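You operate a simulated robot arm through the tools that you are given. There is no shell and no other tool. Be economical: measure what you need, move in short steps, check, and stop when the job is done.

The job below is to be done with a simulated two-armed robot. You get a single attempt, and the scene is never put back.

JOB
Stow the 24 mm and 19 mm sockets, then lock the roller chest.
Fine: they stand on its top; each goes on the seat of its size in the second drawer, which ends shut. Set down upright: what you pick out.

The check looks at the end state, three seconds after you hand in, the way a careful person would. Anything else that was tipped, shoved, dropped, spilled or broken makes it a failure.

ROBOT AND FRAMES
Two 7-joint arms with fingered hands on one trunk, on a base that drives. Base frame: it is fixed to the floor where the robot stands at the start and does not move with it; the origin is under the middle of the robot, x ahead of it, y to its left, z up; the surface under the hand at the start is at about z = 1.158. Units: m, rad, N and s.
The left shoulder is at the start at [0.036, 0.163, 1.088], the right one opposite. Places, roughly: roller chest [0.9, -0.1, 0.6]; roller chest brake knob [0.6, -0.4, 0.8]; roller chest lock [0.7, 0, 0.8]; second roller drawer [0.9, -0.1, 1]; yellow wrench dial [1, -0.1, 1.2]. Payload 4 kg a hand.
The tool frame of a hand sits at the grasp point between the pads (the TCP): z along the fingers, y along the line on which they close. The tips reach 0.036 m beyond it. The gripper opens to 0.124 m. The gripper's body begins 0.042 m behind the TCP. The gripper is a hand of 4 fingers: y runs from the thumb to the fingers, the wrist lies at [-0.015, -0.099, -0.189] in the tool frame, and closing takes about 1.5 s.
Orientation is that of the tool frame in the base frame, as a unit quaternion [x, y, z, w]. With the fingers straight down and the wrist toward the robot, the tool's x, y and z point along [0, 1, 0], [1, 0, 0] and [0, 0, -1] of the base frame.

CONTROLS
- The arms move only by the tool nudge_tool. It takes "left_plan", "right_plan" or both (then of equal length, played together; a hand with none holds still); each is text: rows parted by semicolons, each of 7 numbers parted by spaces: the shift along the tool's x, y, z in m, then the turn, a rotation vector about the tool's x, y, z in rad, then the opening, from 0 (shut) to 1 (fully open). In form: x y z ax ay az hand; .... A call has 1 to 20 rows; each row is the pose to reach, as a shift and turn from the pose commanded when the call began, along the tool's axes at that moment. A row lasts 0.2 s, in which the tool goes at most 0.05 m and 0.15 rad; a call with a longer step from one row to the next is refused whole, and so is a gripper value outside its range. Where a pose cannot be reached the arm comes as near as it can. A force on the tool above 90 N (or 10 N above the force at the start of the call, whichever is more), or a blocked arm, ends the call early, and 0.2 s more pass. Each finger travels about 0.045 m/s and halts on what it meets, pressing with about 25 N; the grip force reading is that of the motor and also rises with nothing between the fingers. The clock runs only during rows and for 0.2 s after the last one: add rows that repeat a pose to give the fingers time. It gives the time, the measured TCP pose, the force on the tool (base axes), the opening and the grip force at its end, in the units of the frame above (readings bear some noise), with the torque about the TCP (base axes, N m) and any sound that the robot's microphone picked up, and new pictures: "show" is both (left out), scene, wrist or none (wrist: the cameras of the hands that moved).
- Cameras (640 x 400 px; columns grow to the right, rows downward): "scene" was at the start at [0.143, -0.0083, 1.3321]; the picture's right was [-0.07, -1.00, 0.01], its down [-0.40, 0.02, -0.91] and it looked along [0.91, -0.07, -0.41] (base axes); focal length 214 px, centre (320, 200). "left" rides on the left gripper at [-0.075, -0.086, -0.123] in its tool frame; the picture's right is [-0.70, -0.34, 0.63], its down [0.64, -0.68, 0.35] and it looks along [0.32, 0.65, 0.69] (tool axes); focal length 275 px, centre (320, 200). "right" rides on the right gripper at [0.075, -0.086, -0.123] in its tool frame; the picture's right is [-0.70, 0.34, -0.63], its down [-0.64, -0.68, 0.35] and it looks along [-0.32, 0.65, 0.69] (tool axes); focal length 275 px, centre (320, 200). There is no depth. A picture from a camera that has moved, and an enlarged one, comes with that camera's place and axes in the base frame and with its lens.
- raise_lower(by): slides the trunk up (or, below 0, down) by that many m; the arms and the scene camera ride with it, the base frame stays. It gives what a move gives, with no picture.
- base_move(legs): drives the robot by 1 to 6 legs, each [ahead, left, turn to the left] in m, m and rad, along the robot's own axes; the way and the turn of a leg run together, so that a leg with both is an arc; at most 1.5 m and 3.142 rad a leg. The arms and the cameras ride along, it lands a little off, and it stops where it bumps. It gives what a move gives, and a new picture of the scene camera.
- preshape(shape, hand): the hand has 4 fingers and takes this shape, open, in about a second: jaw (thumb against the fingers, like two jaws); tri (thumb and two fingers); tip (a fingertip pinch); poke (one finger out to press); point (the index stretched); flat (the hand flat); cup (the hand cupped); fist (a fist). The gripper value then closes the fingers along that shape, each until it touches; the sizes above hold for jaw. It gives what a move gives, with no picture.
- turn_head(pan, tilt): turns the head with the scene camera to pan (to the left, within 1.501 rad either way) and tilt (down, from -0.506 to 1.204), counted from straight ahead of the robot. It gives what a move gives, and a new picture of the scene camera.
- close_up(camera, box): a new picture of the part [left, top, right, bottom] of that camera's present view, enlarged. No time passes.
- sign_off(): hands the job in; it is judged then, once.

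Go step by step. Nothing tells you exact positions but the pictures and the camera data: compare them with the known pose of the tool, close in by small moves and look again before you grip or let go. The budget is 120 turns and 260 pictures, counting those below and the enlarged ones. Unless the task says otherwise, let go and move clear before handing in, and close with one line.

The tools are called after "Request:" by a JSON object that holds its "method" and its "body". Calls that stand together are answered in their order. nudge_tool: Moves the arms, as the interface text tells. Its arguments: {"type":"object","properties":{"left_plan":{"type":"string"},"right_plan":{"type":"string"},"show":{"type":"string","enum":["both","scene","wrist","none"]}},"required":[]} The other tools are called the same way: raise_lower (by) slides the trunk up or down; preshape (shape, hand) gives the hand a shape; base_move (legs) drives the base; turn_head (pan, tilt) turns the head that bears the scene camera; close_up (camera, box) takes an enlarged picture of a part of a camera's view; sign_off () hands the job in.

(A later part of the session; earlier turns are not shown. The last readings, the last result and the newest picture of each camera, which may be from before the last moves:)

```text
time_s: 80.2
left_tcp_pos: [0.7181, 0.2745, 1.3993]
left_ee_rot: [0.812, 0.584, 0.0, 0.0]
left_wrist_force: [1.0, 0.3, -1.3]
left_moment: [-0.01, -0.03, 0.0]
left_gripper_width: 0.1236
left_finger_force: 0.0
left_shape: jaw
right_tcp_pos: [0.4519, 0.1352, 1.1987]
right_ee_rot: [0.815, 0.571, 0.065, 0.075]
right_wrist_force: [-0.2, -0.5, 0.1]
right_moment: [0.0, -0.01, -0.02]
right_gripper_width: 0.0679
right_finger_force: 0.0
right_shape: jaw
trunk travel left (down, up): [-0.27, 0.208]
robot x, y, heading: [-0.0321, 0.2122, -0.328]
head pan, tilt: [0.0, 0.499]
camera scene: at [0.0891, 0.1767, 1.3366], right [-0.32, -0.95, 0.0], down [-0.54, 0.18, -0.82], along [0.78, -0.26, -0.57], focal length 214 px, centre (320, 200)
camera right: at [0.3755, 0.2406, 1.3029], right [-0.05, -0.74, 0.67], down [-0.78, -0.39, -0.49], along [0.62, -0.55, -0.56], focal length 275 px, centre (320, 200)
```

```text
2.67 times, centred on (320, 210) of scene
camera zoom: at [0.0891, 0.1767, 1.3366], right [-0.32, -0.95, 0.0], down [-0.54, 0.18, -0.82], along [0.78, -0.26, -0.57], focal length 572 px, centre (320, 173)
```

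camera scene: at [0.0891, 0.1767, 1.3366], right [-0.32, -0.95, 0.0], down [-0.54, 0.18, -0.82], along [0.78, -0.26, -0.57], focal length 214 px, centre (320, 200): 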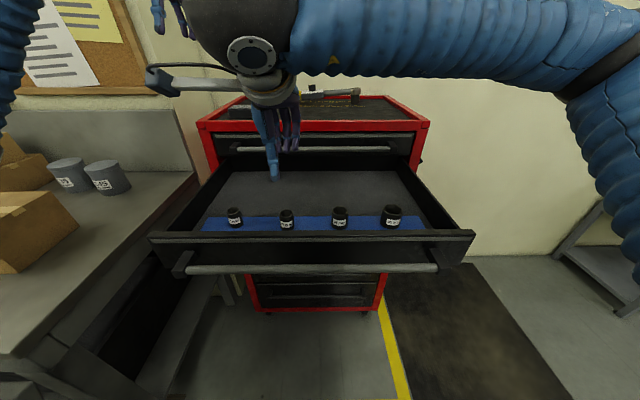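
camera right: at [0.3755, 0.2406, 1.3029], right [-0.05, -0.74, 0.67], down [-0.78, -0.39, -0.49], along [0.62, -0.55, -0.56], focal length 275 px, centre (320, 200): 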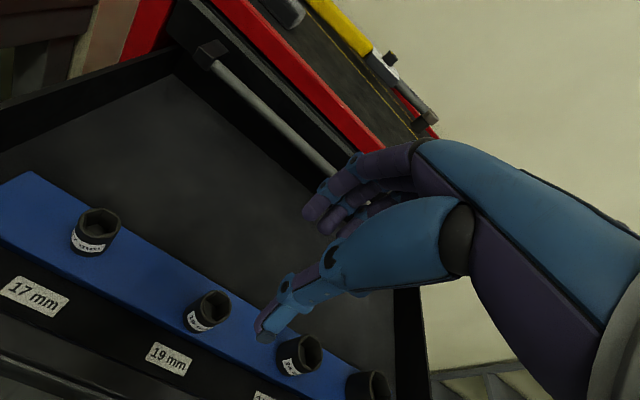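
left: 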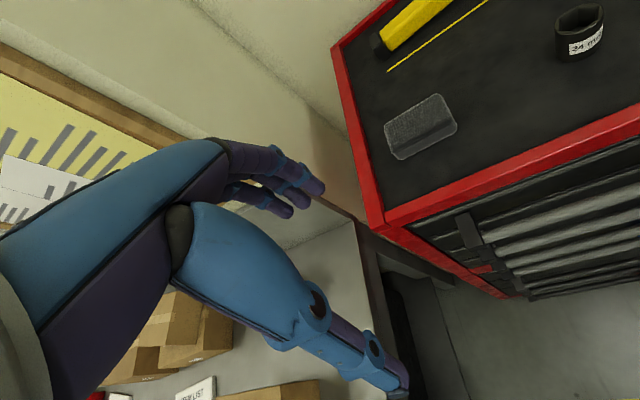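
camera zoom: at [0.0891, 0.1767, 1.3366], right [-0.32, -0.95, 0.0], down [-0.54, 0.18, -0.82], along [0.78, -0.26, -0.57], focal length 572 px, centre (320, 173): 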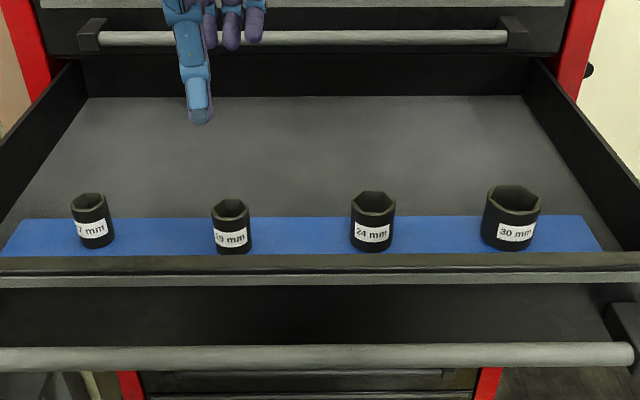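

Both sockets are seated; the 19 mm is ~8 mm forward of the row centre. I'll regrasp along the reverse path and shift it back by 8 mm.

Request:
{"method": "nudge_tool", "body": {"right_plan": "0 -0.009 0.049 0 0 0 0.5; 0 -0.0185 0.097 0 0 0 0.5; 0 -0.0235 0.12 0 0 0 0.5; 0 -0.026 0.135 0 0 0 0.5; 0 -0.0265 0.138 0 0 0 0.4; 0 -0.0272 0.142 0 0 0 0.3; 0 -0.0274 0.143 0 0 0 0.2; 0 -0.0274 0.143 0 0 0 0.1; 0 -0.0274 0.143 0 0 0 0.1; 0 -0.0274 0.143 0 0 0 0.1; 0 -0.0274 0.143 0 0 0 0.1", "show": "wrist"}}

Request:
{"method": "close_up", "body": {"camera": "scene", "box": [200, 170, 360, 270]}}

```text
time_s: 82.6
left_tcp_pos: [0.7193, 0.2739, 1.3976]
left_ee_rot: [0.812, 0.584, 0.0, -0.001]
left_wrist_force: [0.2, 0.1, -0.2]
left_moment: [-0.01, 0.01, -0.01]
left_gripper_width: 0.1239
left_finger_force: 0.1
left_shape: jaw
right_tcp_pos: [0.4559, 0.1371, 1.0532]
right_ee_rot: [0.816, 0.57, 0.066, 0.076]
right_wrist_force: [2.0, 1.2, 9.5]
right_moment: [-0.04, -0.33, 0.04]
right_gripper_width: 0.0243
right_finger_force: 25.7
right_shape: jaw
trunk travel left (down, up): [-0.27, 0.208]
robot x, y, heading: [-0.0315, 0.2193, -0.322]
head pan, tilt: [0.0, 0.499]
camera right: at [0.3782, 0.2438, 1.1573], right [-0.05, -0.74, 0.67], down [-0.78, -0.39, -0.49], along [0.62, -0.55, -0.56], focal length 275 px, centre (320, 200)
```

right: 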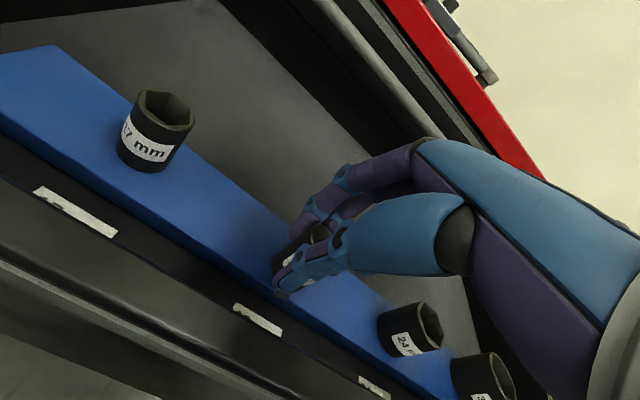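

```text
4.00 times, centred on (280, 220) of scene
camera zoom: at [0.0894, 0.1765, 1.3365], right [-0.32, -0.95, 0.0], down [-0.54, 0.18, -0.82], along [0.78, -0.26, -0.57], focal length 858 px, centre (480, 120)
```

zoom: 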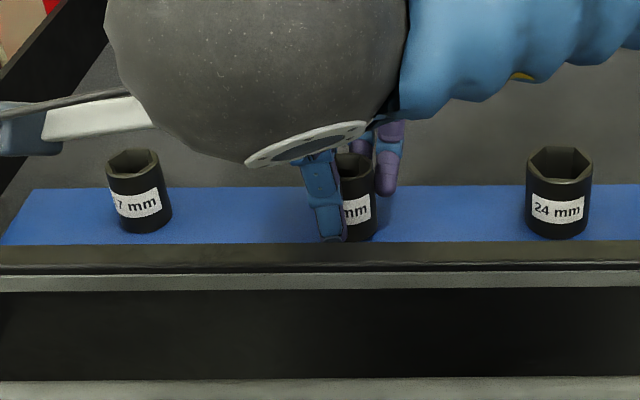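

Gripped. Lift 3 mm, forward 8 mm, back down.

Request:
{"method": "nudge_tool", "body": {"right_plan": "0 0.0006 -0.003 0 0 0 0.1; 0 0.0045 -0.0025 0 0 0 0.1; 0 0.0085 -0.0018 0 0 0 0.1; 0 0.0085 -0.0018 0 0 0 0.1", "show": "none"}}

Request:
{"method": "close_up", "body": {"camera": "scene", "box": [200, 170, 360, 270]}}

```text
time_s: 83.6
left_tcp_pos: [0.72, 0.2743, 1.3966]
left_ee_rot: [0.812, 0.583, 0.0, 0.0]
left_wrist_force: [0.6, -0.1, -0.3]
left_moment: [0.0, -0.02, -0.02]
left_gripper_width: 0.1237
left_finger_force: 0.0
left_shape: jaw
right_tcp_pos: [0.4632, 0.1361, 1.0559]
right_ee_rot: [0.815, 0.571, 0.065, 0.075]
right_wrist_force: [0.2, -1.2, -0.2]
right_moment: [0.01, 0.01, -0.03]
right_gripper_width: 0.0236
right_finger_force: 25.2
right_shape: jaw
trunk travel left (down, up): [-0.27, 0.208]
robot x, y, heading: [-0.0313, 0.2174, -0.326]
head pan, tilt: [0.0, 0.499]
```

```text
4.00 times, centred on (280, 220) of scene
camera zoom: at [0.0898, 0.1763, 1.3364], right [-0.32, -0.95, 0.0], down [-0.54, 0.18, -0.82], along [0.78, -0.26, -0.57], focal length 858 px, centre (480, 120)
```

zoom: 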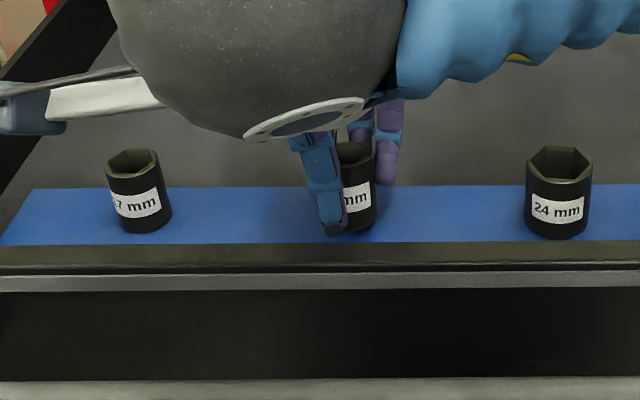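

Good. Lower 3 mm then open as before.

Request:
{"method": "nudge_tool", "body": {"right_plan": "0 -0.0003 0.0015 0 0 0 0.1; 0 -0.0006 0.003 0 0 0 0.1; 0 -0.0006 0.003 0 0 0 0.17; 0 -0.0006 0.003 0 0 0 0.25; 0 0 0 0 0 0 0.35; 0 0.0006 -0.003 0 0 0 0.45; 0 0.0012 -0.006 0 0 0 0.5; 0 0.003 -0.016 0 0 0 0.55; 0 0.0095 -0.05 0 0 0 0.55; 0 0.019 -0.098 0 0 0 0.55; 0 0.028 -0.147 0 0 0 0.55"}}

Request:
{"method": "close_up", "body": {"camera": "scene", "box": [200, 150, 440, 270]}}

```text
time_s: 86.0
left_tcp_pos: [0.719, 0.2739, 1.3968]
left_ee_rot: [0.811, 0.584, -0.001, 0.001]
left_wrist_force: [-0.7, 0.4, -0.4]
left_moment: [0.02, -0.01, 0.01]
left_gripper_width: 0.1236
left_finger_force: 0.0
left_shape: jaw
right_tcp_pos: [0.461, 0.1326, 1.2048]
right_ee_rot: [0.815, 0.571, 0.067, 0.075]
right_wrist_force: [-0.8, 0.5, 0.8]
right_moment: [0.02, 0.0, 0.04]
right_gripper_width: 0.068
right_finger_force: 0.1
right_shape: jaw
trunk travel left (down, up): [-0.27, 0.208]
robot x, y, heading: [-0.0346, 0.2182, -0.324]
head pan, tilt: [0.0, 0.499]
camera scene: at [0.089, 0.1765, 1.3366], right [-0.32, -0.95, 0.0], down [-0.54, 0.18, -0.82], along [0.78, -0.26, -0.57], focal length 214 px, centre (320, 200)
camera right: at [0.3827, 0.239, 1.3091], right [-0.05, -0.74, 0.67], down [-0.78, -0.39, -0.49], along [0.62, -0.55, -0.56], focal length 275 px, centre (320, 200)
```

scene: 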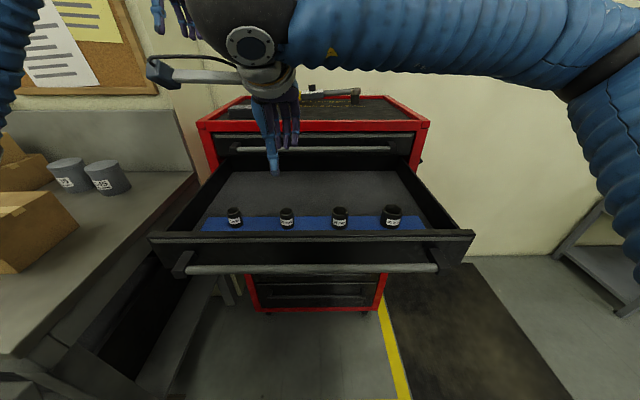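
right: 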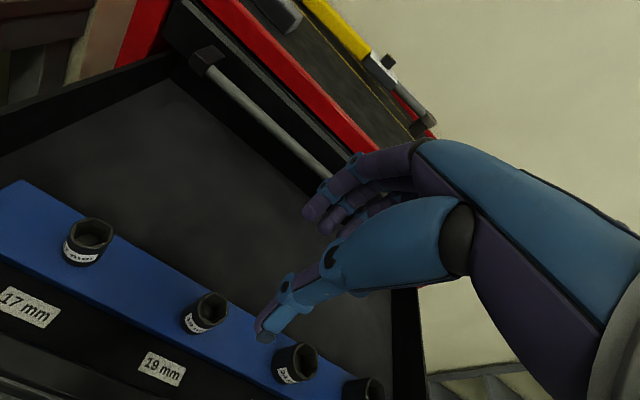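

```text
2.67 times, centred on (320, 210) of scene
camera zoom: at [0.089, 0.1765, 1.3366], right [-0.32, -0.95, 0.0], down [-0.54, 0.18, -0.82], along [0.78, -0.26, -0.57], focal length 572 px, centre (320, 173)
```

zoom: 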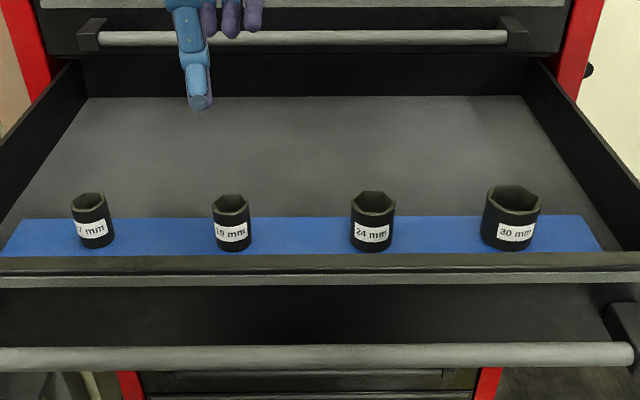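

Both sockets stand in row on their seats. Now to close the drawer: back the base off and get the right hand into a pushing pose.

Request:
{"method": "base_move", "body": {"legs": [[-0.5, 0, 0]]}}

Request:
{"method": "raise_lower", "body": {"by": -0.1}}

```text
time_s: 88.9
left_tcp_pos: [0.2423, 0.4344, 1.3976]
left_ee_rot: [0.811, 0.585, 0.0, 0.0]
left_wrist_force: [0.1, 0.3, -0.9]
left_moment: [-0.03, -0.03, -0.01]
left_gripper_width: 0.1238
left_finger_force: 0.1
left_shape: jaw
right_tcp_pos: [-0.0168, 0.2923, 1.2043]
right_ee_rot: [0.815, 0.571, 0.066, 0.075]
right_wrist_force: [-0.4, 0.3, 0.2]
right_moment: [0.0, 0.0, -0.01]
right_gripper_width: 0.0679
right_finger_force: 0.1
right_shape: jaw
trunk travel left (down, up): [-0.27, 0.208]
robot x, y, heading: [-0.5073, 0.3804, -0.327]
head pan, tilt: [0.0, 0.499]
camera scene: at [-0.3876, 0.3366, 1.3365], right [-0.32, -0.95, 0.0], down [-0.54, 0.18, -0.82], along [0.78, -0.26, -0.57], focal length 214 px, centre (320, 200)
```

scene: 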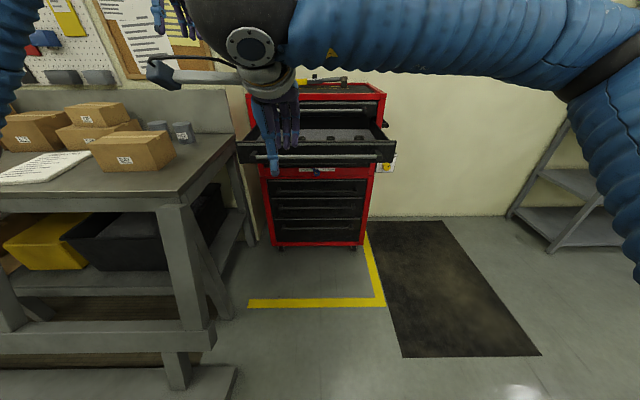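

```text
time_s: 90.2
left_tcp_pos: [0.2417, 0.434, 1.2993]
left_ee_rot: [0.811, 0.584, 0.001, 0.001]
left_wrist_force: [0.3, 0.5, 1.1]
left_moment: [-0.01, -0.01, -0.02]
left_gripper_width: 0.1239
left_finger_force: 0.1
left_shape: jaw
right_tcp_pos: [-0.0167, 0.2936, 1.1052]
right_ee_rot: [0.815, 0.57, 0.065, 0.076]
right_wrist_force: [-0.6, 0.0, 0.2]
right_moment: [-0.02, 0.03, 0.03]
right_gripper_width: 0.0678
right_finger_force: 0.0
right_shape: jaw
trunk travel left (down, up): [-0.17, 0.308]
robot x, y, heading: [-0.5112, 0.3808, -0.32]
head pan, tilt: [0.0, 0.499]
```

Pitch the hand forward, closed, just short of the drawer front.

Request:
{"method": "nudge_tool", "body": {"right_plan": "-0.007 0.038 0.008 -0.15 0 0 0.4; -0.015 0.075 0.016 -0.3 0 0 0.2; -0.023 0.11 0.024 -0.45 0 0 0.1; -0.03 0.147 0.035 -0.6 0 0 0; -0.038 0.184 0.05 -0.75 0 0 0; -0.046 0.22 0.07 -0.9 0 0 0; -0.053 0.24 0.09 -1.05 0 0 0; -0.06 0.2675 0.108 -1.05 0 0 0; -0.06 0.2675 0.108 -1.05 0 0 0"}}

Request:
{"method": "close_up", "body": {"camera": "scene", "box": [220, 60, 420, 190]}}

```text
time_s: 92.2
left_tcp_pos: [0.2436, 0.4347, 1.2974]
left_ee_rot: [0.811, 0.584, 0.0, 0.001]
left_wrist_force: [0.4, 0.4, 0.2]
left_moment: [-0.02, -0.02, -0.02]
left_gripper_width: 0.1238
left_finger_force: 0.1
left_shape: jaw
right_tcp_pos: [0.231, 0.1433, 1.0509]
right_ee_rot: [0.667, 0.462, 0.343, 0.474]
right_wrist_force: [-0.6, 0.7, -0.3]
right_moment: [0.01, 0.0, -0.04]
right_gripper_width: 0.0001
right_finger_force: 25.1
right_shape: jaw
trunk travel left (down, up): [-0.17, 0.308]
robot x, y, heading: [-0.5085, 0.3788, -0.328]
head pan, tilt: [0.0, 0.499]
camera scene: at [-0.3383, 0.3205, 1.2148], right [-0.32, -0.95, 0.0], down [-0.63, 0.21, -0.75], along [0.71, -0.24, -0.66], focal length 214 px, centre (320, 200)
camera right: at [0.1211, 0.2632, 1.0082], right [-0.71, -0.5, 0.51], down [-0.11, -0.63, -0.77], along [0.7, -0.6, 0.39], focal length 275 px, centre (320, 200)
```

scene: 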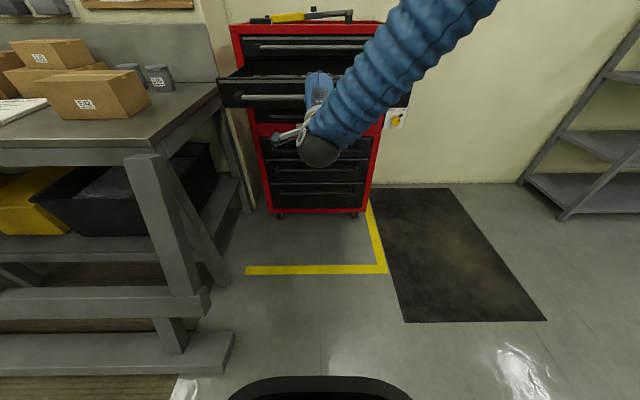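
right: 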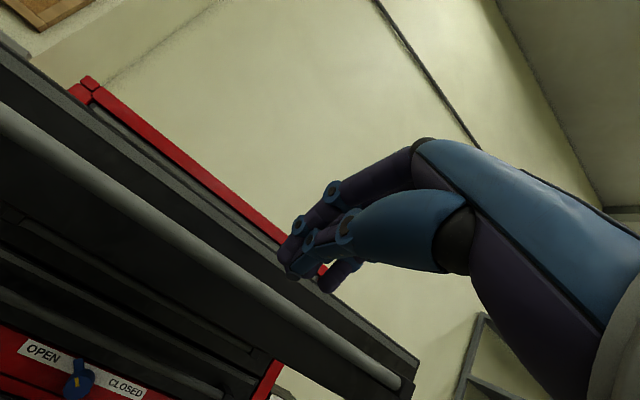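

```text
3.08 times, centred on (320, 125) of scene
camera zoom: at [-0.3383, 0.3205, 1.2148], right [-0.32, -0.95, 0.0], down [-0.63, 0.21, -0.75], along [0.71, -0.24, -0.66], focal length 660 px, centre (320, 431)
```

zoom: 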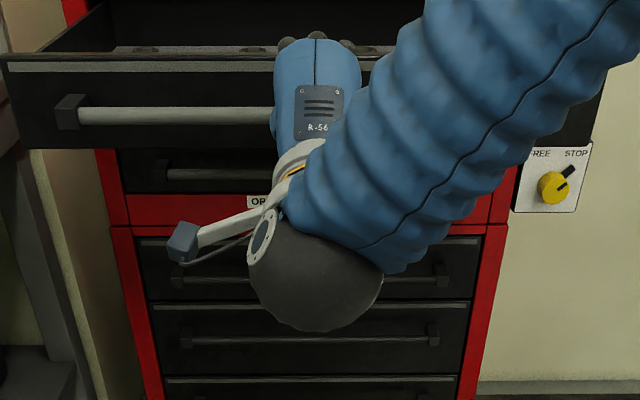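

The closed fingertips are aligned just above the bar, against the drawer face. Drive forward gently.

Request:
{"method": "base_move", "body": {"legs": [[0.12, 0, 0]]}}

Request:
{"method": "close_up", "body": {"camera": "right", "box": [100, 100, 500, 400]}}

```text
time_s: 93.5
left_tcp_pos: [0.3574, 0.394, 1.2963]
left_ee_rot: [0.813, 0.583, 0.0, -0.001]
left_wrist_force: [0.0, 1.0, 0.1]
left_moment: [0.01, 0.06, 0.02]
left_gripper_width: 0.1236
left_finger_force: 0.1
left_shape: jaw
right_tcp_pos: [0.3457, 0.1031, 1.0481]
right_ee_rot: [0.668, 0.46, 0.342, 0.474]
right_wrist_force: [0.6, 0.4, -0.3]
right_moment: [-0.01, -0.03, 0.02]
right_gripper_width: 0.0
right_finger_force: 24.8
right_shape: jaw
trunk travel left (down, up): [-0.17, 0.308]
robot x, y, heading: [-0.3946, 0.3407, -0.325]
head pan, tilt: [0.0, 0.499]
camera scene: at [-0.2232, 0.281, 1.2147], right [-0.32, -0.95, 0.0], down [-0.63, 0.21, -0.75], along [0.71, -0.24, -0.66], focal length 214 px, centre (320, 200)
```

scene: 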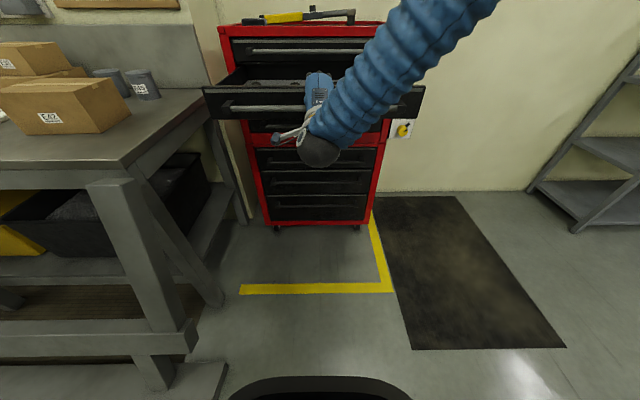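

```text
1.33 times, centred on (300, 250) of right
camera zoom: at [0.2358, 0.2234, 1.0071], right [-0.71, -0.5, 0.51], down [-0.11, -0.63, -0.77], along [0.7, -0.6, 0.39], focal length 367 px, centre (347, 133)
```

zoom: 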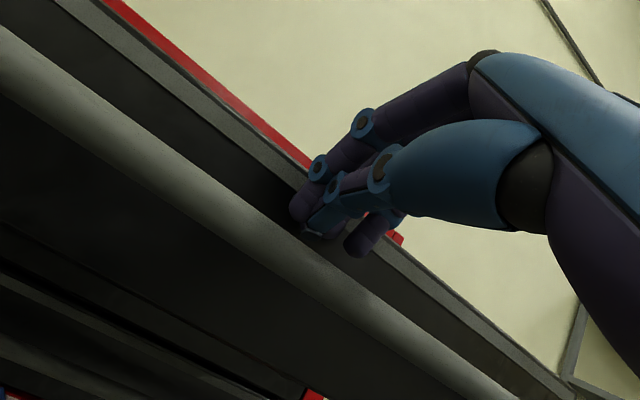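

Contact seems to be made on the face above the bar. Continue.

Request:
{"method": "base_move", "body": {"legs": [[0.12, 0, 0]]}}

Request:
{"method": "close_up", "body": {"camera": "scene", "box": [190, 40, 430, 190]}}

```text
time_s: 94.7
left_tcp_pos: [0.4721, 0.3587, 1.2961]
left_ee_rot: [0.811, 0.585, -0.001, -0.002]
left_wrist_force: [0.9, -0.2, 0.5]
left_moment: [0.05, 0.03, 0.0]
left_gripper_width: 0.124
left_finger_force: 0.1
left_shape: jaw
right_tcp_pos: [0.4597, 0.0659, 1.0486]
right_ee_rot: [0.668, 0.462, 0.342, 0.473]
right_wrist_force: [0.0, 0.4, -0.4]
right_moment: [-0.01, -0.06, -0.01]
right_gripper_width: 0.0
right_finger_force: 24.6
right_shape: jaw
trunk travel left (down, up): [-0.17, 0.308]
robot x, y, heading: [-0.2824, 0.3014, -0.322]
head pan, tilt: [0.0, 0.499]
camera scene: at [-0.1091, 0.2432, 1.2146], right [-0.32, -0.95, 0.0], down [-0.63, 0.21, -0.75], along [0.71, -0.24, -0.66], focal length 214 px, centre (320, 200)
```

scene: 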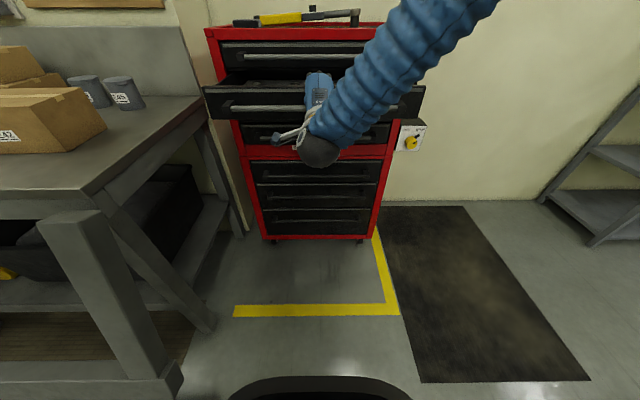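

```text
2.67 times, centred on (310, 115) of scene
camera zoom: at [-0.1091, 0.2432, 1.2146], right [-0.32, -0.95, 0.0], down [-0.63, 0.21, -0.75], along [0.71, -0.24, -0.66], focal length 572 px, centre (347, 427)
```

zoom: 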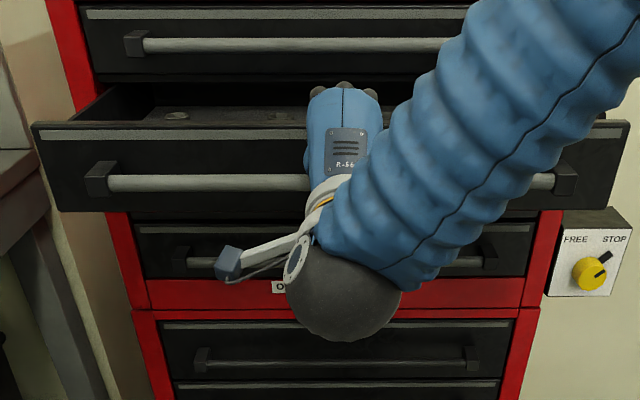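

The drawer slides in, sockets standing. Continue.

Request:
{"method": "base_move", "body": {"legs": [[0.12, 0, 0]]}}

Request:
{"method": "base_move", "body": {"legs": [[0.05, 0, 0]]}}

Request:
{"method": "close_up", "body": {"camera": "scene", "box": [190, 0, 450, 160]}}

```text
time_s: 96.0
left_tcp_pos: [0.5859, 0.3222, 1.2952]
left_ee_rot: [0.811, 0.585, -0.001, -0.002]
left_wrist_force: [0.2, 0.2, -1.0]
left_moment: [-0.01, 0.02, -0.02]
left_gripper_width: 0.1238
left_finger_force: 0.0
left_shape: jaw
right_tcp_pos: [0.5722, 0.0303, 1.047]
right_ee_rot: [0.667, 0.463, 0.343, 0.472]
right_wrist_force: [0.9, 0.3, 0.4]
right_moment: [0.01, -0.04, -0.01]
right_gripper_width: 0.0
right_finger_force: 25.3
right_shape: jaw
trunk travel left (down, up): [-0.17, 0.308]
robot x, y, heading: [-0.1676, 0.2648, -0.315]
head pan, tilt: [0.0, 0.499]
camera scene: at [0.0037, 0.2059, 1.2146], right [-0.32, -0.95, 0.0], down [-0.63, 0.21, -0.75], along [0.71, -0.24, -0.66], focal length 214 px, centre (320, 200)
```

scene: 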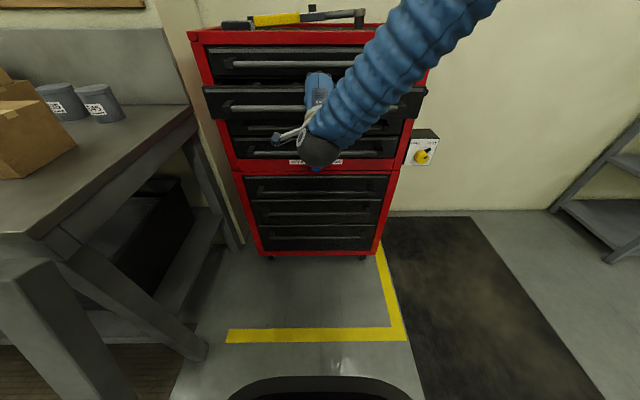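

```text
time_s: 96.9
left_tcp_pos: [0.6336, 0.3049, 1.2941]
left_ee_rot: [0.812, 0.584, -0.001, -0.002]
left_wrist_force: [-0.2, 0.5, -1.3]
left_moment: [0.01, 0.05, -0.01]
left_gripper_width: 0.1238
left_finger_force: 0.0
left_shape: jaw
right_tcp_pos: [0.6213, 0.0139, 1.0474]
right_ee_rot: [0.667, 0.462, 0.343, 0.473]
right_wrist_force: [0.8, -0.2, -0.1]
right_moment: [-0.01, -0.02, -0.02]
right_gripper_width: 0.0
right_finger_force: 24.9
right_shape: jaw
trunk travel left (down, up): [-0.17, 0.308]
robot x, y, heading: [-0.1237, 0.2485, -0.323]
head pan, tilt: [0.0, 0.499]
camera scene: at [0.0521, 0.1899, 1.2144], right [-0.32, -0.95, 0.0], down [-0.63, 0.21, -0.75], along [0.71, -0.24, -0.67], focal length 214 px, centre (320, 200)
```

scene: 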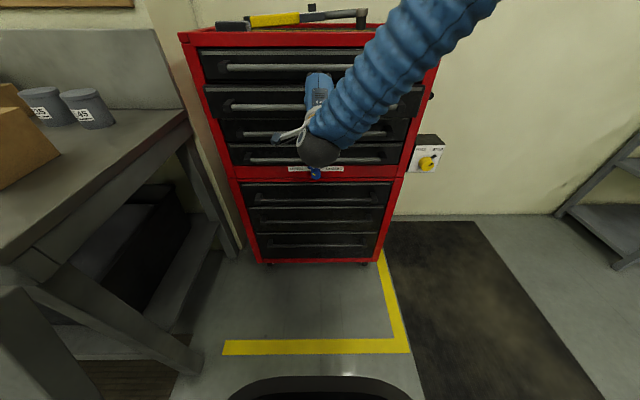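

```text
2.46 times, centred on (320, 80) of scene
camera zoom: at [0.0521, 0.1899, 1.2144], right [-0.32, -0.95, 0.0], down [-0.63, 0.21, -0.75], along [0.71, -0.24, -0.67], focal length 528 px, centre (320, 495)
```

zoom: 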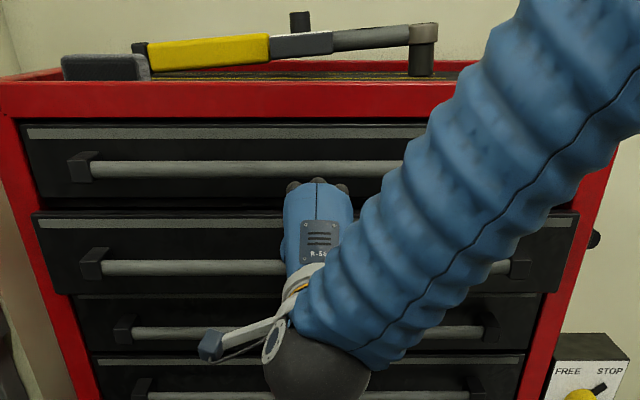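

About 3 cm left. Push in small steps.

Request:
{"method": "base_move", "body": {"legs": [[0.02, 0, 0]]}}

Request:
{"method": "base_move", "body": {"legs": [[0.012, 0, 0]]}}

Request:
{"method": "close_up", "body": {"camera": "scene", "box": [190, 0, 450, 160]}}

```text
time_s: 97.7
left_tcp_pos: [0.6499, 0.3, 1.296]
left_ee_rot: [0.811, 0.585, 0.0, 0.0]
left_wrist_force: [0.8, 0.0, -0.2]
left_moment: [-0.01, -0.02, 0.0]
left_gripper_width: 0.1237
left_finger_force: 0.1
left_shape: jaw
right_tcp_pos: [0.6384, 0.0071, 1.0491]
right_ee_rot: [0.666, 0.462, 0.344, 0.473]
right_wrist_force: [-0.1, 0.8, 0.2]
right_moment: [0.0, 0.0, 0.0]
right_gripper_width: 0.0
right_finger_force: 24.9
right_shape: jaw
trunk travel left (down, up): [-0.17, 0.308]
robot x, y, heading: [-0.1045, 0.2443, -0.322]
head pan, tilt: [0.0, 0.499]
camera scene: at [0.0689, 0.1841, 1.2151], right [-0.32, -0.95, 0.0], down [-0.63, 0.21, -0.75], along [0.71, -0.24, -0.66], focal length 214 px, centre (320, 200)
```

scene: 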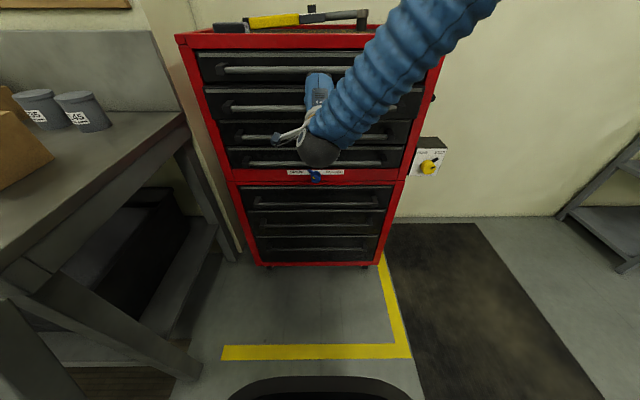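

```text
time_s: 98.4
left_tcp_pos: [0.6623, 0.2958, 1.2963]
left_ee_rot: [0.811, 0.585, 0.001, -0.002]
left_wrist_force: [-0.5, 0.0, 0.6]
left_moment: [0.0, -0.01, 0.0]
left_gripper_width: 0.1242
left_finger_force: 0.0
left_shape: jaw
right_tcp_pos: [0.6481, 0.0043, 1.0487]
right_ee_rot: [0.667, 0.462, 0.343, 0.473]
right_wrist_force: [-1.3, 0.9, -0.2]
right_moment: [0.02, 0.01, 0.01]
right_gripper_width: 0.0001
right_finger_force: 24.9
right_shape: jaw
trunk travel left (down, up): [-0.17, 0.308]
robot x, y, heading: [-0.0972, 0.238, -0.321]
head pan, tilt: [0.0, 0.499]
camera scene: at [0.0798, 0.1805, 1.215], right [-0.32, -0.95, 0.0], down [-0.63, 0.21, -0.75], along [0.71, -0.24, -0.66], focal length 214 px, centre (320, 200)
```

scene: 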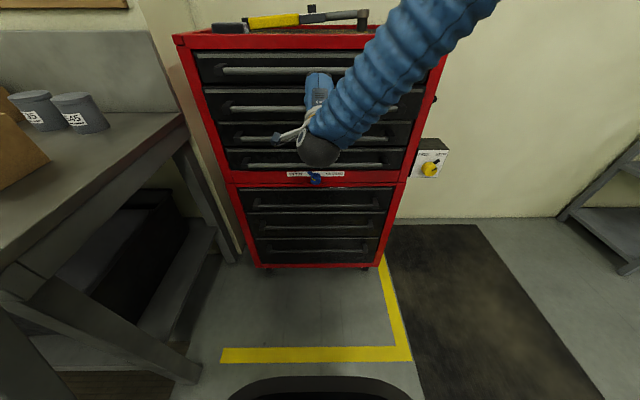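

```text
2.46 times, centred on (320, 80) of scene
camera zoom: at [0.0798, 0.1805, 1.215], right [-0.32, -0.95, 0.0], down [-0.63, 0.21, -0.75], along [0.71, -0.24, -0.66], focal length 528 px, centre (320, 495)
```

zoom: 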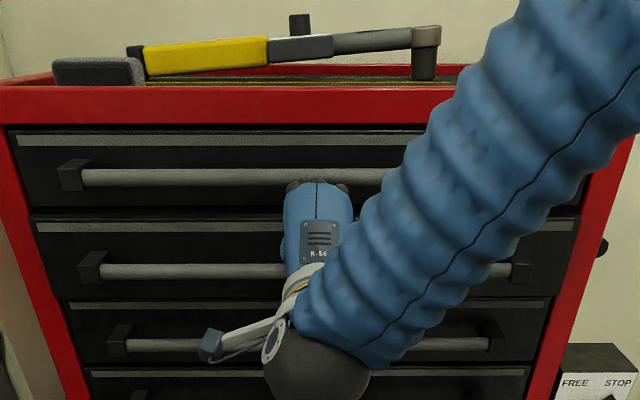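

Nearly shut; push a little more until it resists.

Request:
{"method": "base_move", "body": {"legs": [[0.012, 0, 0]]}}

Request:
{"method": "close_up", "body": {"camera": "scene", "box": [190, 40, 310, 180]}}

```text
time_s: 99.2
left_tcp_pos: [0.6731, 0.2936, 1.2943]
left_ee_rot: [0.811, 0.585, 0.0, -0.002]
left_wrist_force: [0.6, -0.5, 0.4]
left_moment: [0.03, 0.03, 0.0]
left_gripper_width: 0.1238
left_finger_force: 0.1
left_shape: jaw
right_tcp_pos: [0.6618, 0.0009, 1.0451]
right_ee_rot: [0.667, 0.463, 0.342, 0.472]
right_wrist_force: [-9.4, 2.9, -23.1]
right_moment: [0.11, -0.43, -0.07]
right_gripper_width: 0.0
right_finger_force: 24.6
right_shape: jaw
trunk travel left (down, up): [-0.17, 0.308]
robot x, y, heading: [-0.0817, 0.2346, -0.324]
head pan, tilt: [0.0, 0.499]
camera scene: at [0.0926, 0.1764, 1.2143], right [-0.31, -0.95, 0.0], down [-0.63, 0.21, -0.75], along [0.71, -0.24, -0.66], focal length 214 px, centre (320, 200)
```

scene: 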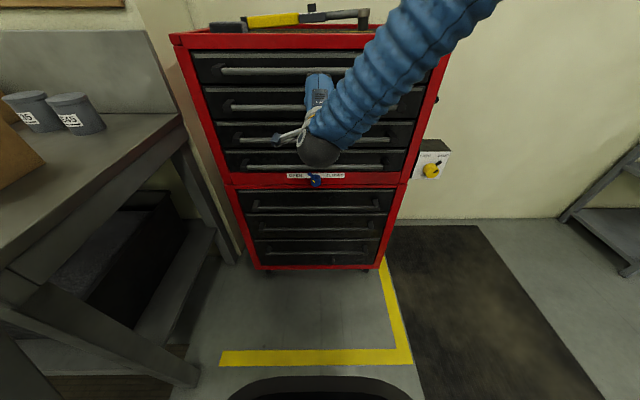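

```text
2.86 times, centred on (250, 110) of scene
camera zoom: at [0.0926, 0.1764, 1.2143], right [-0.31, -0.95, 0.0], down [-0.63, 0.21, -0.75], along [0.71, -0.24, -0.66], focal length 613 px, centre (520, 457)
```

zoom: 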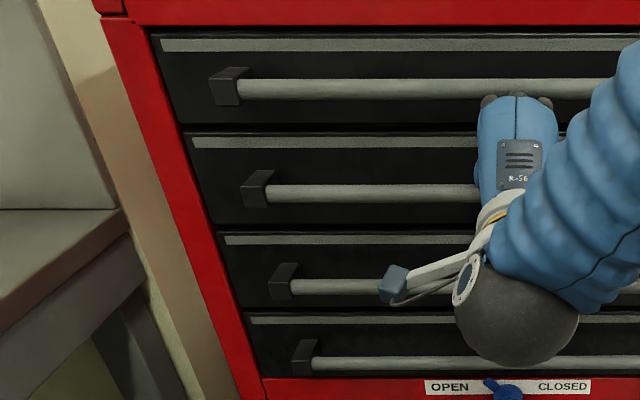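

The drawer is flush. Back off and look at the lock.

Request:
{"method": "base_move", "body": {"legs": [[-0.2, 0, 0]]}}

Request:
{"method": "raise_lower", "body": {"by": -0.12}}

Request:
{"method": "turn_head", "body": {"pan": 0, "tilt": 0.3}}

Request:
{"method": "close_up", "body": {"camera": "right", "box": [0, 100, 300, 400]}}

```text
time_s: 100.8
left_tcp_pos: [0.4795, 0.3563, 1.2975]
left_ee_rot: [0.811, 0.586, 0.0, -0.001]
left_wrist_force: [-1.0, -0.1, 0.8]
left_moment: [-0.02, -0.02, -0.01]
left_gripper_width: 0.1239
left_finger_force: 0.1
left_shape: jaw
right_tcp_pos: [0.4678, 0.065, 1.0488]
right_ee_rot: [0.667, 0.463, 0.343, 0.473]
right_wrist_force: [0.1, -0.1, 0.2]
right_moment: [-0.01, 0.0, -0.02]
right_gripper_width: 0.0
right_finger_force: 24.9
right_shape: jaw
trunk travel left (down, up): [-0.17, 0.308]
robot x, y, heading: [-0.2733, 0.2942, -0.32]
head pan, tilt: [0.0, 0.499]
camera scene: at [-0.1013, 0.2409, 1.215], right [-0.31, -0.95, 0.0], down [-0.63, 0.21, -0.75], along [0.71, -0.24, -0.66], focal length 214 px, centre (320, 200)
```

scene: 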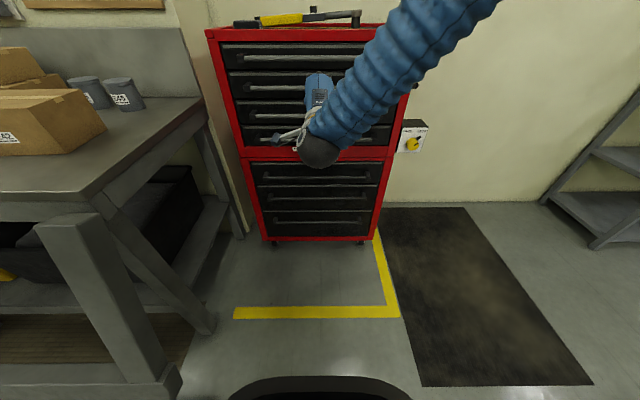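

```text
time_s: 102.3
left_tcp_pos: [0.4793, 0.3574, 1.1783]
left_ee_rot: [0.811, 0.586, 0.0, 0.0]
left_wrist_force: [-0.4, -0.3, 0.2]
left_moment: [0.0, -0.05, -0.01]
left_gripper_width: 0.1239
left_finger_force: 0.1
left_shape: jaw
right_tcp_pos: [0.4678, 0.066, 0.9304]
right_ee_rot: [0.667, 0.462, 0.343, 0.473]
right_wrist_force: [0.2, -0.4, 0.1]
right_moment: [0.02, 0.04, -0.03]
right_gripper_width: 0.0001
right_finger_force: 25.1
right_shape: jaw
trunk travel left (down, up): [-0.05, 0.428]
robot x, y, heading: [-0.2773, 0.2987, -0.316]
head pan, tilt: [0.0, 0.499]
```

```text
time_s: 103.0
left_tcp_pos: [0.4808, 0.3565, 1.1758]
left_ee_rot: [0.81, 0.586, 0.0, -0.001]
left_wrist_force: [-0.8, 0.2, 0.5]
left_moment: [0.03, 0.01, 0.02]
left_gripper_width: 0.1239
left_finger_force: 0.0
left_shape: jaw
right_tcp_pos: [0.4691, 0.0656, 0.9275]
right_ee_rot: [0.667, 0.464, 0.343, 0.471]
right_wrist_force: [0.0, -0.1, 0.0]
right_moment: [-0.05, -0.01, -0.03]
right_gripper_width: 0.0
right_finger_force: 25.1
right_shape: jaw
trunk travel left (down, up): [-0.05, 0.428]
robot x, y, heading: [-0.2731, 0.2999, -0.317]
head pan, tilt: [0.0, 0.3]
camera scene: at [-0.0148, 0.2123, 1.0574], right [-0.31, -0.95, 0.0], down [-0.64, 0.21, -0.74], along [0.7, -0.23, -0.67], focal length 214 px, centre (320, 200)
```

scene: 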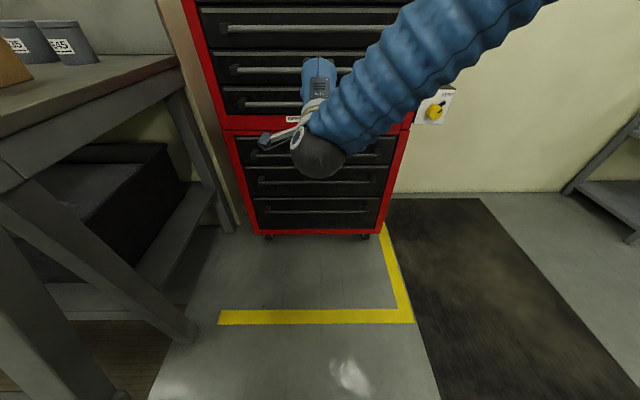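

```text
1.33 times, centred on (150, 250) of right
camera zoom: at [0.359, 0.1853, 0.8864], right [-0.7, -0.5, 0.51], down [-0.11, -0.63, -0.77], along [0.7, -0.59, 0.39], focal length 367 px, centre (547, 133)
```

zoom: 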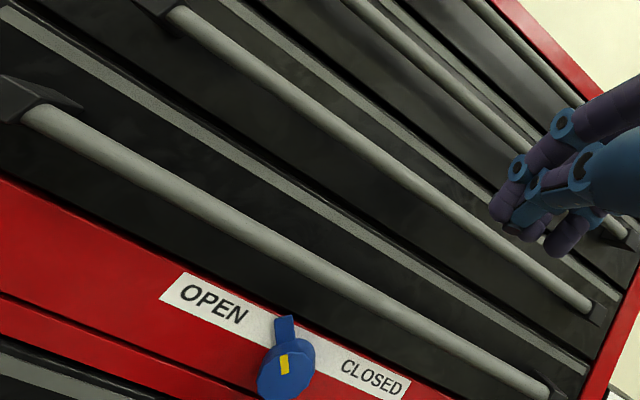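

The lock tab points toward OPEN at the upper left. I'll use a one-finger shape to push the tab over to CLOSED; first see that shape.

Request:
{"method": "preshape", "body": {"hand": "right", "shape": "poke"}}

Request:
{"method": "nudge_tool", "body": {"right_plan": "0 -0.03 0.0 0 0 0 0.5; 0 -0.06 0.0 0 0 0 0.5; 0 -0.09 0.01 0 0 0 0.5"}}

```text
time_s: 103.9
left_tcp_pos: [0.4801, 0.3562, 1.1753]
left_ee_rot: [0.811, 0.586, -0.001, -0.002]
left_wrist_force: [-0.6, 0.5, -0.9]
left_moment: [0.02, 0.0, 0.0]
left_gripper_width: 0.1237
left_finger_force: 0.1
left_shape: jaw
right_tcp_pos: [0.4693, 0.0641, 0.9276]
right_ee_rot: [0.667, 0.464, 0.343, 0.472]
right_wrist_force: [0.8, 0.5, 0.6]
right_moment: [-0.01, 0.0, -0.03]
right_gripper_width: 0.0
right_finger_force: 0.0
right_shape: poke
trunk travel left (down, up): [-0.05, 0.428]
robot x, y, heading: [-0.2728, 0.2976, -0.318]
head pan, tilt: [0.0, 0.3]
```

```text
time_s: 104.7
left_tcp_pos: [0.4836, 0.3566, 1.1739]
left_ee_rot: [0.811, 0.586, 0.0, -0.002]
left_wrist_force: [-0.1, -0.6, -0.3]
left_moment: [0.03, 0.04, 0.01]
left_gripper_width: 0.1238
left_finger_force: 0.0
left_shape: jaw
right_tcp_pos: [0.4519, 0.0742, 0.8385]
right_ee_rot: [0.667, 0.464, 0.342, 0.472]
right_wrist_force: [0.2, -0.1, 0.0]
right_moment: [0.02, 0.0, 0.02]
right_gripper_width: 0.0
right_finger_force: 0.1
right_shape: poke
trunk travel left (down, up): [-0.05, 0.428]
robot x, y, heading: [-0.2717, 0.2975, -0.32]
head pan, tilt: [0.0, 0.3]
camera scene: at [-0.014, 0.2121, 1.0569], right [-0.31, -0.95, 0.0], down [-0.64, 0.21, -0.74], along [0.7, -0.23, -0.67], focal length 214 px, centre (320, 200)
camera right: at [0.3431, 0.194, 0.7969], right [-0.7, -0.5, 0.51], down [-0.11, -0.63, -0.77], along [0.7, -0.59, 0.39], focal length 275 px, centre (320, 200)
```

scene: 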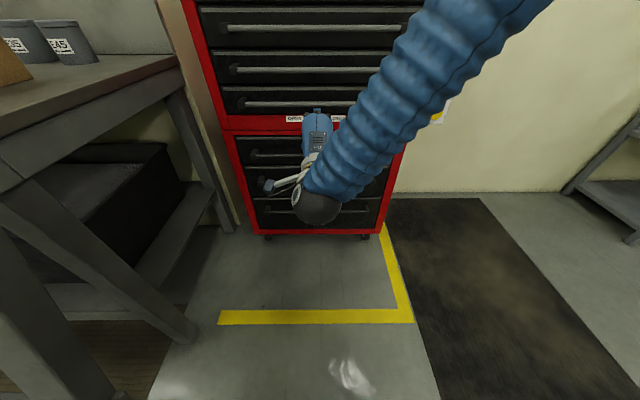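
right: 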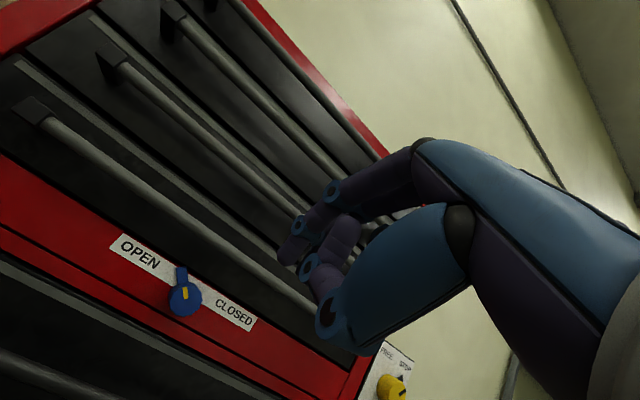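

Knob triangulates to about x'=0.745, y'=0.008, z=0.755. Check the poke finger fully extended.

Request:
{"method": "nudge_tool", "body": {"right_plan": "0 -0.02 0.0 0 0 0 1; 0 -0.04 0.0 0 0 0 1; 0 -0.05 0.01 0 0 0 1; 0 -0.05 0.01 0 0 0 1; 0 -0.05 0.01 0 0 0 1"}}

Request:
{"method": "close_up", "body": {"camera": "right", "box": [120, 120, 440, 360]}}

```text
time_s: 105.9
left_tcp_pos: [0.4812, 0.3568, 1.1749]
left_ee_rot: [0.811, 0.586, 0.001, -0.001]
left_wrist_force: [-0.5, -0.4, 0.4]
left_moment: [0.01, 0.02, 0.02]
left_gripper_width: 0.124
left_finger_force: 0.0
left_shape: jaw
right_tcp_pos: [0.4469, 0.0761, 0.7884]
right_ee_rot: [0.668, 0.463, 0.342, 0.472]
right_wrist_force: [-0.1, 0.6, 0.0]
right_moment: [0.01, 0.0, 0.0]
right_gripper_width: 0.0
right_finger_force: 0.1
right_shape: poke
trunk travel left (down, up): [-0.05, 0.428]
robot x, y, heading: [-0.2716, 0.298, -0.318]
head pan, tilt: [0.0, 0.3]
camera scene: at [-0.0148, 0.2122, 1.0575], right [-0.31, -0.95, 0.0], down [-0.64, 0.21, -0.74], along [0.71, -0.23, -0.67], focal length 214 px, centre (320, 200)
camera right: at [0.3372, 0.1965, 0.7473], right [-0.7, -0.5, 0.51], down [-0.11, -0.63, -0.77], along [0.7, -0.59, 0.39], focal length 275 px, centre (320, 200)
```

scene: 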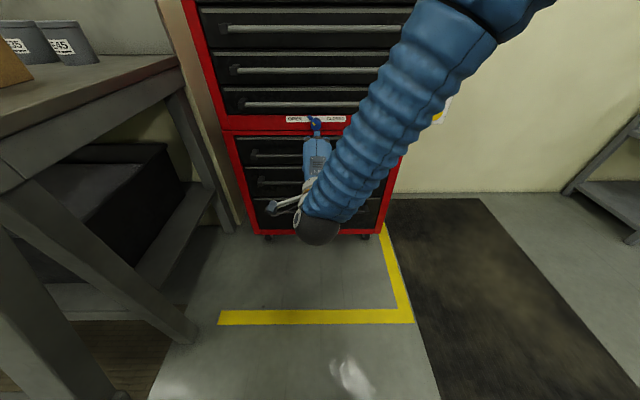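
right: 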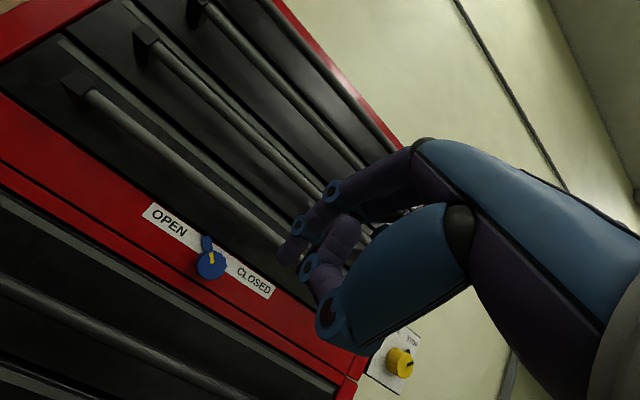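

```text
1.67 times, centred on (280, 240) of right
camera zoom: at [0.3372, 0.1965, 0.7473], right [-0.7, -0.5, 0.51], down [-0.11, -0.63, -0.77], along [0.7, -0.59, 0.39], focal length 459 px, centre (387, 133)
```

zoom: 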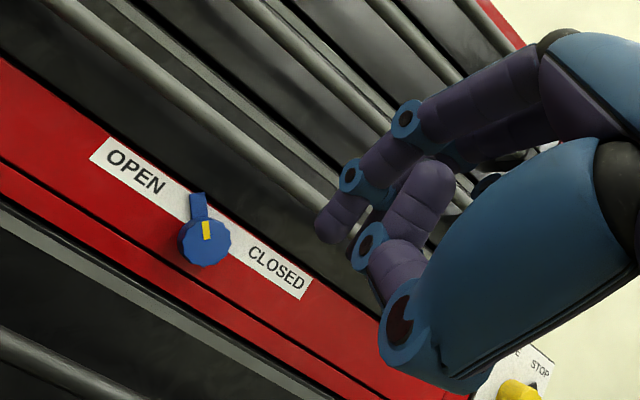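

The index tip sits near the tool axis. I drive 0.12 m closer, then will place the tip left of the tab.

Request:
{"method": "base_move", "body": {"legs": [[0.1, 0, 0]]}}

Request:
{"method": "close_up", "body": {"camera": "right", "box": [80, 120, 400, 360]}}

```text
time_s: 107.0
left_tcp_pos: [0.5709, 0.3268, 1.1819]
left_ee_rot: [0.81, 0.587, 0.003, 0.001]
left_wrist_force: [0.1, 0.0, -0.5]
left_moment: [0.02, -0.01, 0.04]
left_gripper_width: 0.1236
left_finger_force: 0.0
left_shape: jaw
right_tcp_pos: [0.5403, 0.0481, 0.7944]
right_ee_rot: [0.666, 0.463, 0.344, 0.473]
right_wrist_force: [0.2, -0.4, -0.4]
right_moment: [-0.02, 0.02, -0.01]
right_gripper_width: 0.0
right_finger_force: 0.0
right_shape: poke
trunk travel left (down, up): [-0.05, 0.428]
robot x, y, heading: [-0.1755, 0.266, -0.313]
head pan, tilt: [0.0, 0.3]
camera scene: at [0.0768, 0.1815, 1.0599], right [-0.31, -0.95, 0.0], down [-0.63, 0.21, -0.75], along [0.71, -0.23, -0.67], focal length 214 px, centre (320, 200)
```

scene: 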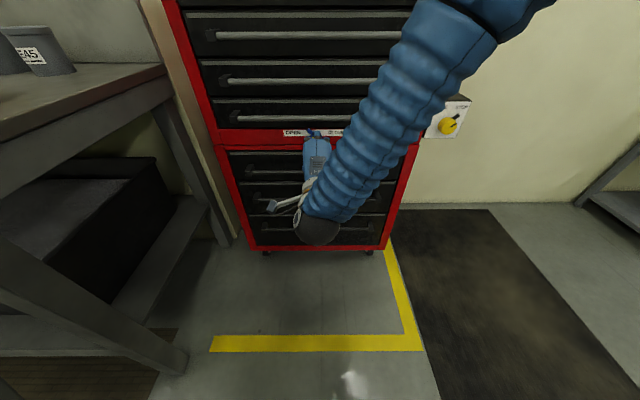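

```text
1.67 times, centred on (240, 240) of right
camera zoom: at [0.4307, 0.167, 0.7519], right [-0.7, -0.5, 0.5], down [-0.1, -0.63, -0.77], along [0.7, -0.59, 0.39], focal length 459 px, centre (453, 133)
```

zoom: 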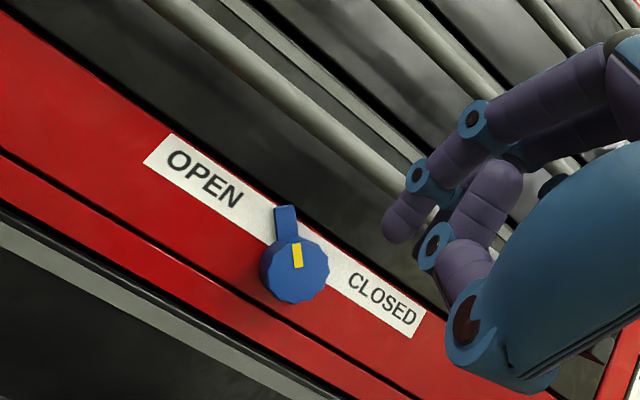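

Now position the fingertip left of the knob, below the tab, just short of the panel.

Request:
{"method": "nudge_tool", "body": {"right_plan": "0.017 -0.017 0.0054 0 0 0 1; 0.0333 -0.034 0.0108 0 0 0 1; 0.034 -0.022 0.048 0 0 0 1; 0.035 -0.012 0.075 0 0 0 1; 0.035 -0.012 0.075 0 0 0 1", "show": "wrist"}}

Request:
{"method": "close_up", "body": {"camera": "right", "box": [140, 140, 380, 340]}}

Request:
{"method": "close_up", "body": {"camera": "scene", "box": [260, 90, 380, 190]}}

```text
time_s: 108.2
left_tcp_pos: [0.572, 0.3273, 1.1813]
left_ee_rot: [0.81, 0.587, 0.003, 0.001]
left_wrist_force: [-0.2, -0.7, 0.1]
left_moment: [-0.01, 0.02, 0.0]
left_gripper_width: 0.1239
left_finger_force: 0.0
left_shape: jaw
right_tcp_pos: [0.6152, 0.0679, 0.7651]
right_ee_rot: [0.668, 0.461, 0.343, 0.473]
right_wrist_force: [1.2, -0.9, 0.3]
right_moment: [-0.03, 0.0, -0.03]
right_gripper_width: 0.0004
right_finger_force: 0.0
right_shape: poke
right hand out of reach, approached as far as the arm can: row 4, 5
trunk travel left (down, up): [-0.05, 0.428]
robot x, y, heading: [-0.1748, 0.2643, -0.315]
head pan, tilt: [0.0, 0.3]
camera right: at [0.5063, 0.1887, 0.7243], right [-0.7, -0.5, 0.51], down [-0.11, -0.63, -0.77], along [0.7, -0.6, 0.39], focal length 275 px, centre (320, 200)
```

right: 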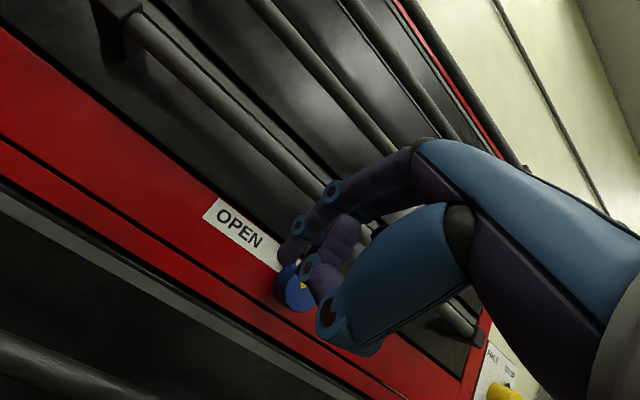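

```text
2.00 times, centred on (260, 240) of right
camera zoom: at [0.5063, 0.1887, 0.7243], right [-0.7, -0.5, 0.51], down [-0.11, -0.63, -0.77], along [0.7, -0.6, 0.39], focal length 551 px, centre (440, 120)
```

zoom: 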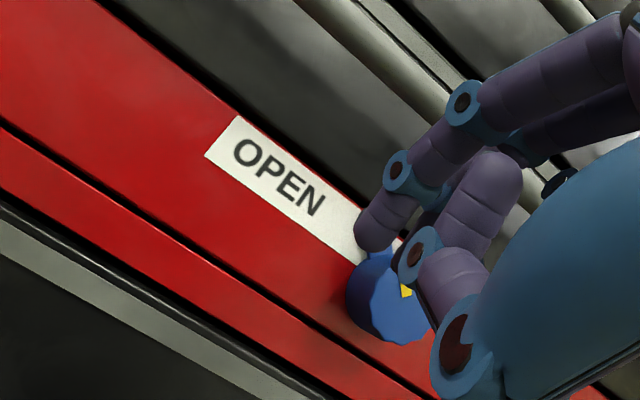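

```text
4.00 times, centred on (320, 140) of scene
camera zoom: at [0.077, 0.1813, 1.0595], right [-0.31, -0.95, 0.0], down [-0.63, 0.21, -0.75], along [0.71, -0.23, -0.67], focal length 858 px, centre (320, 440)
```

zoom: 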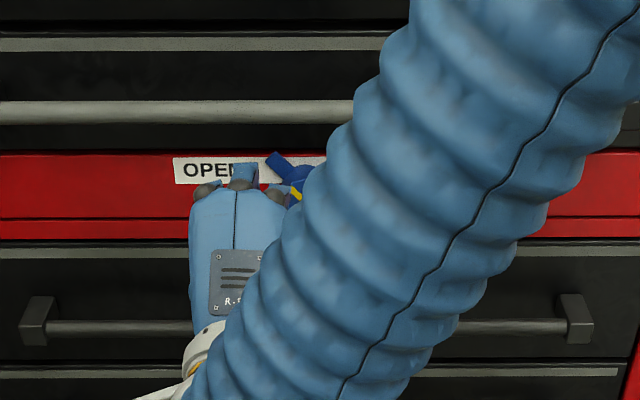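

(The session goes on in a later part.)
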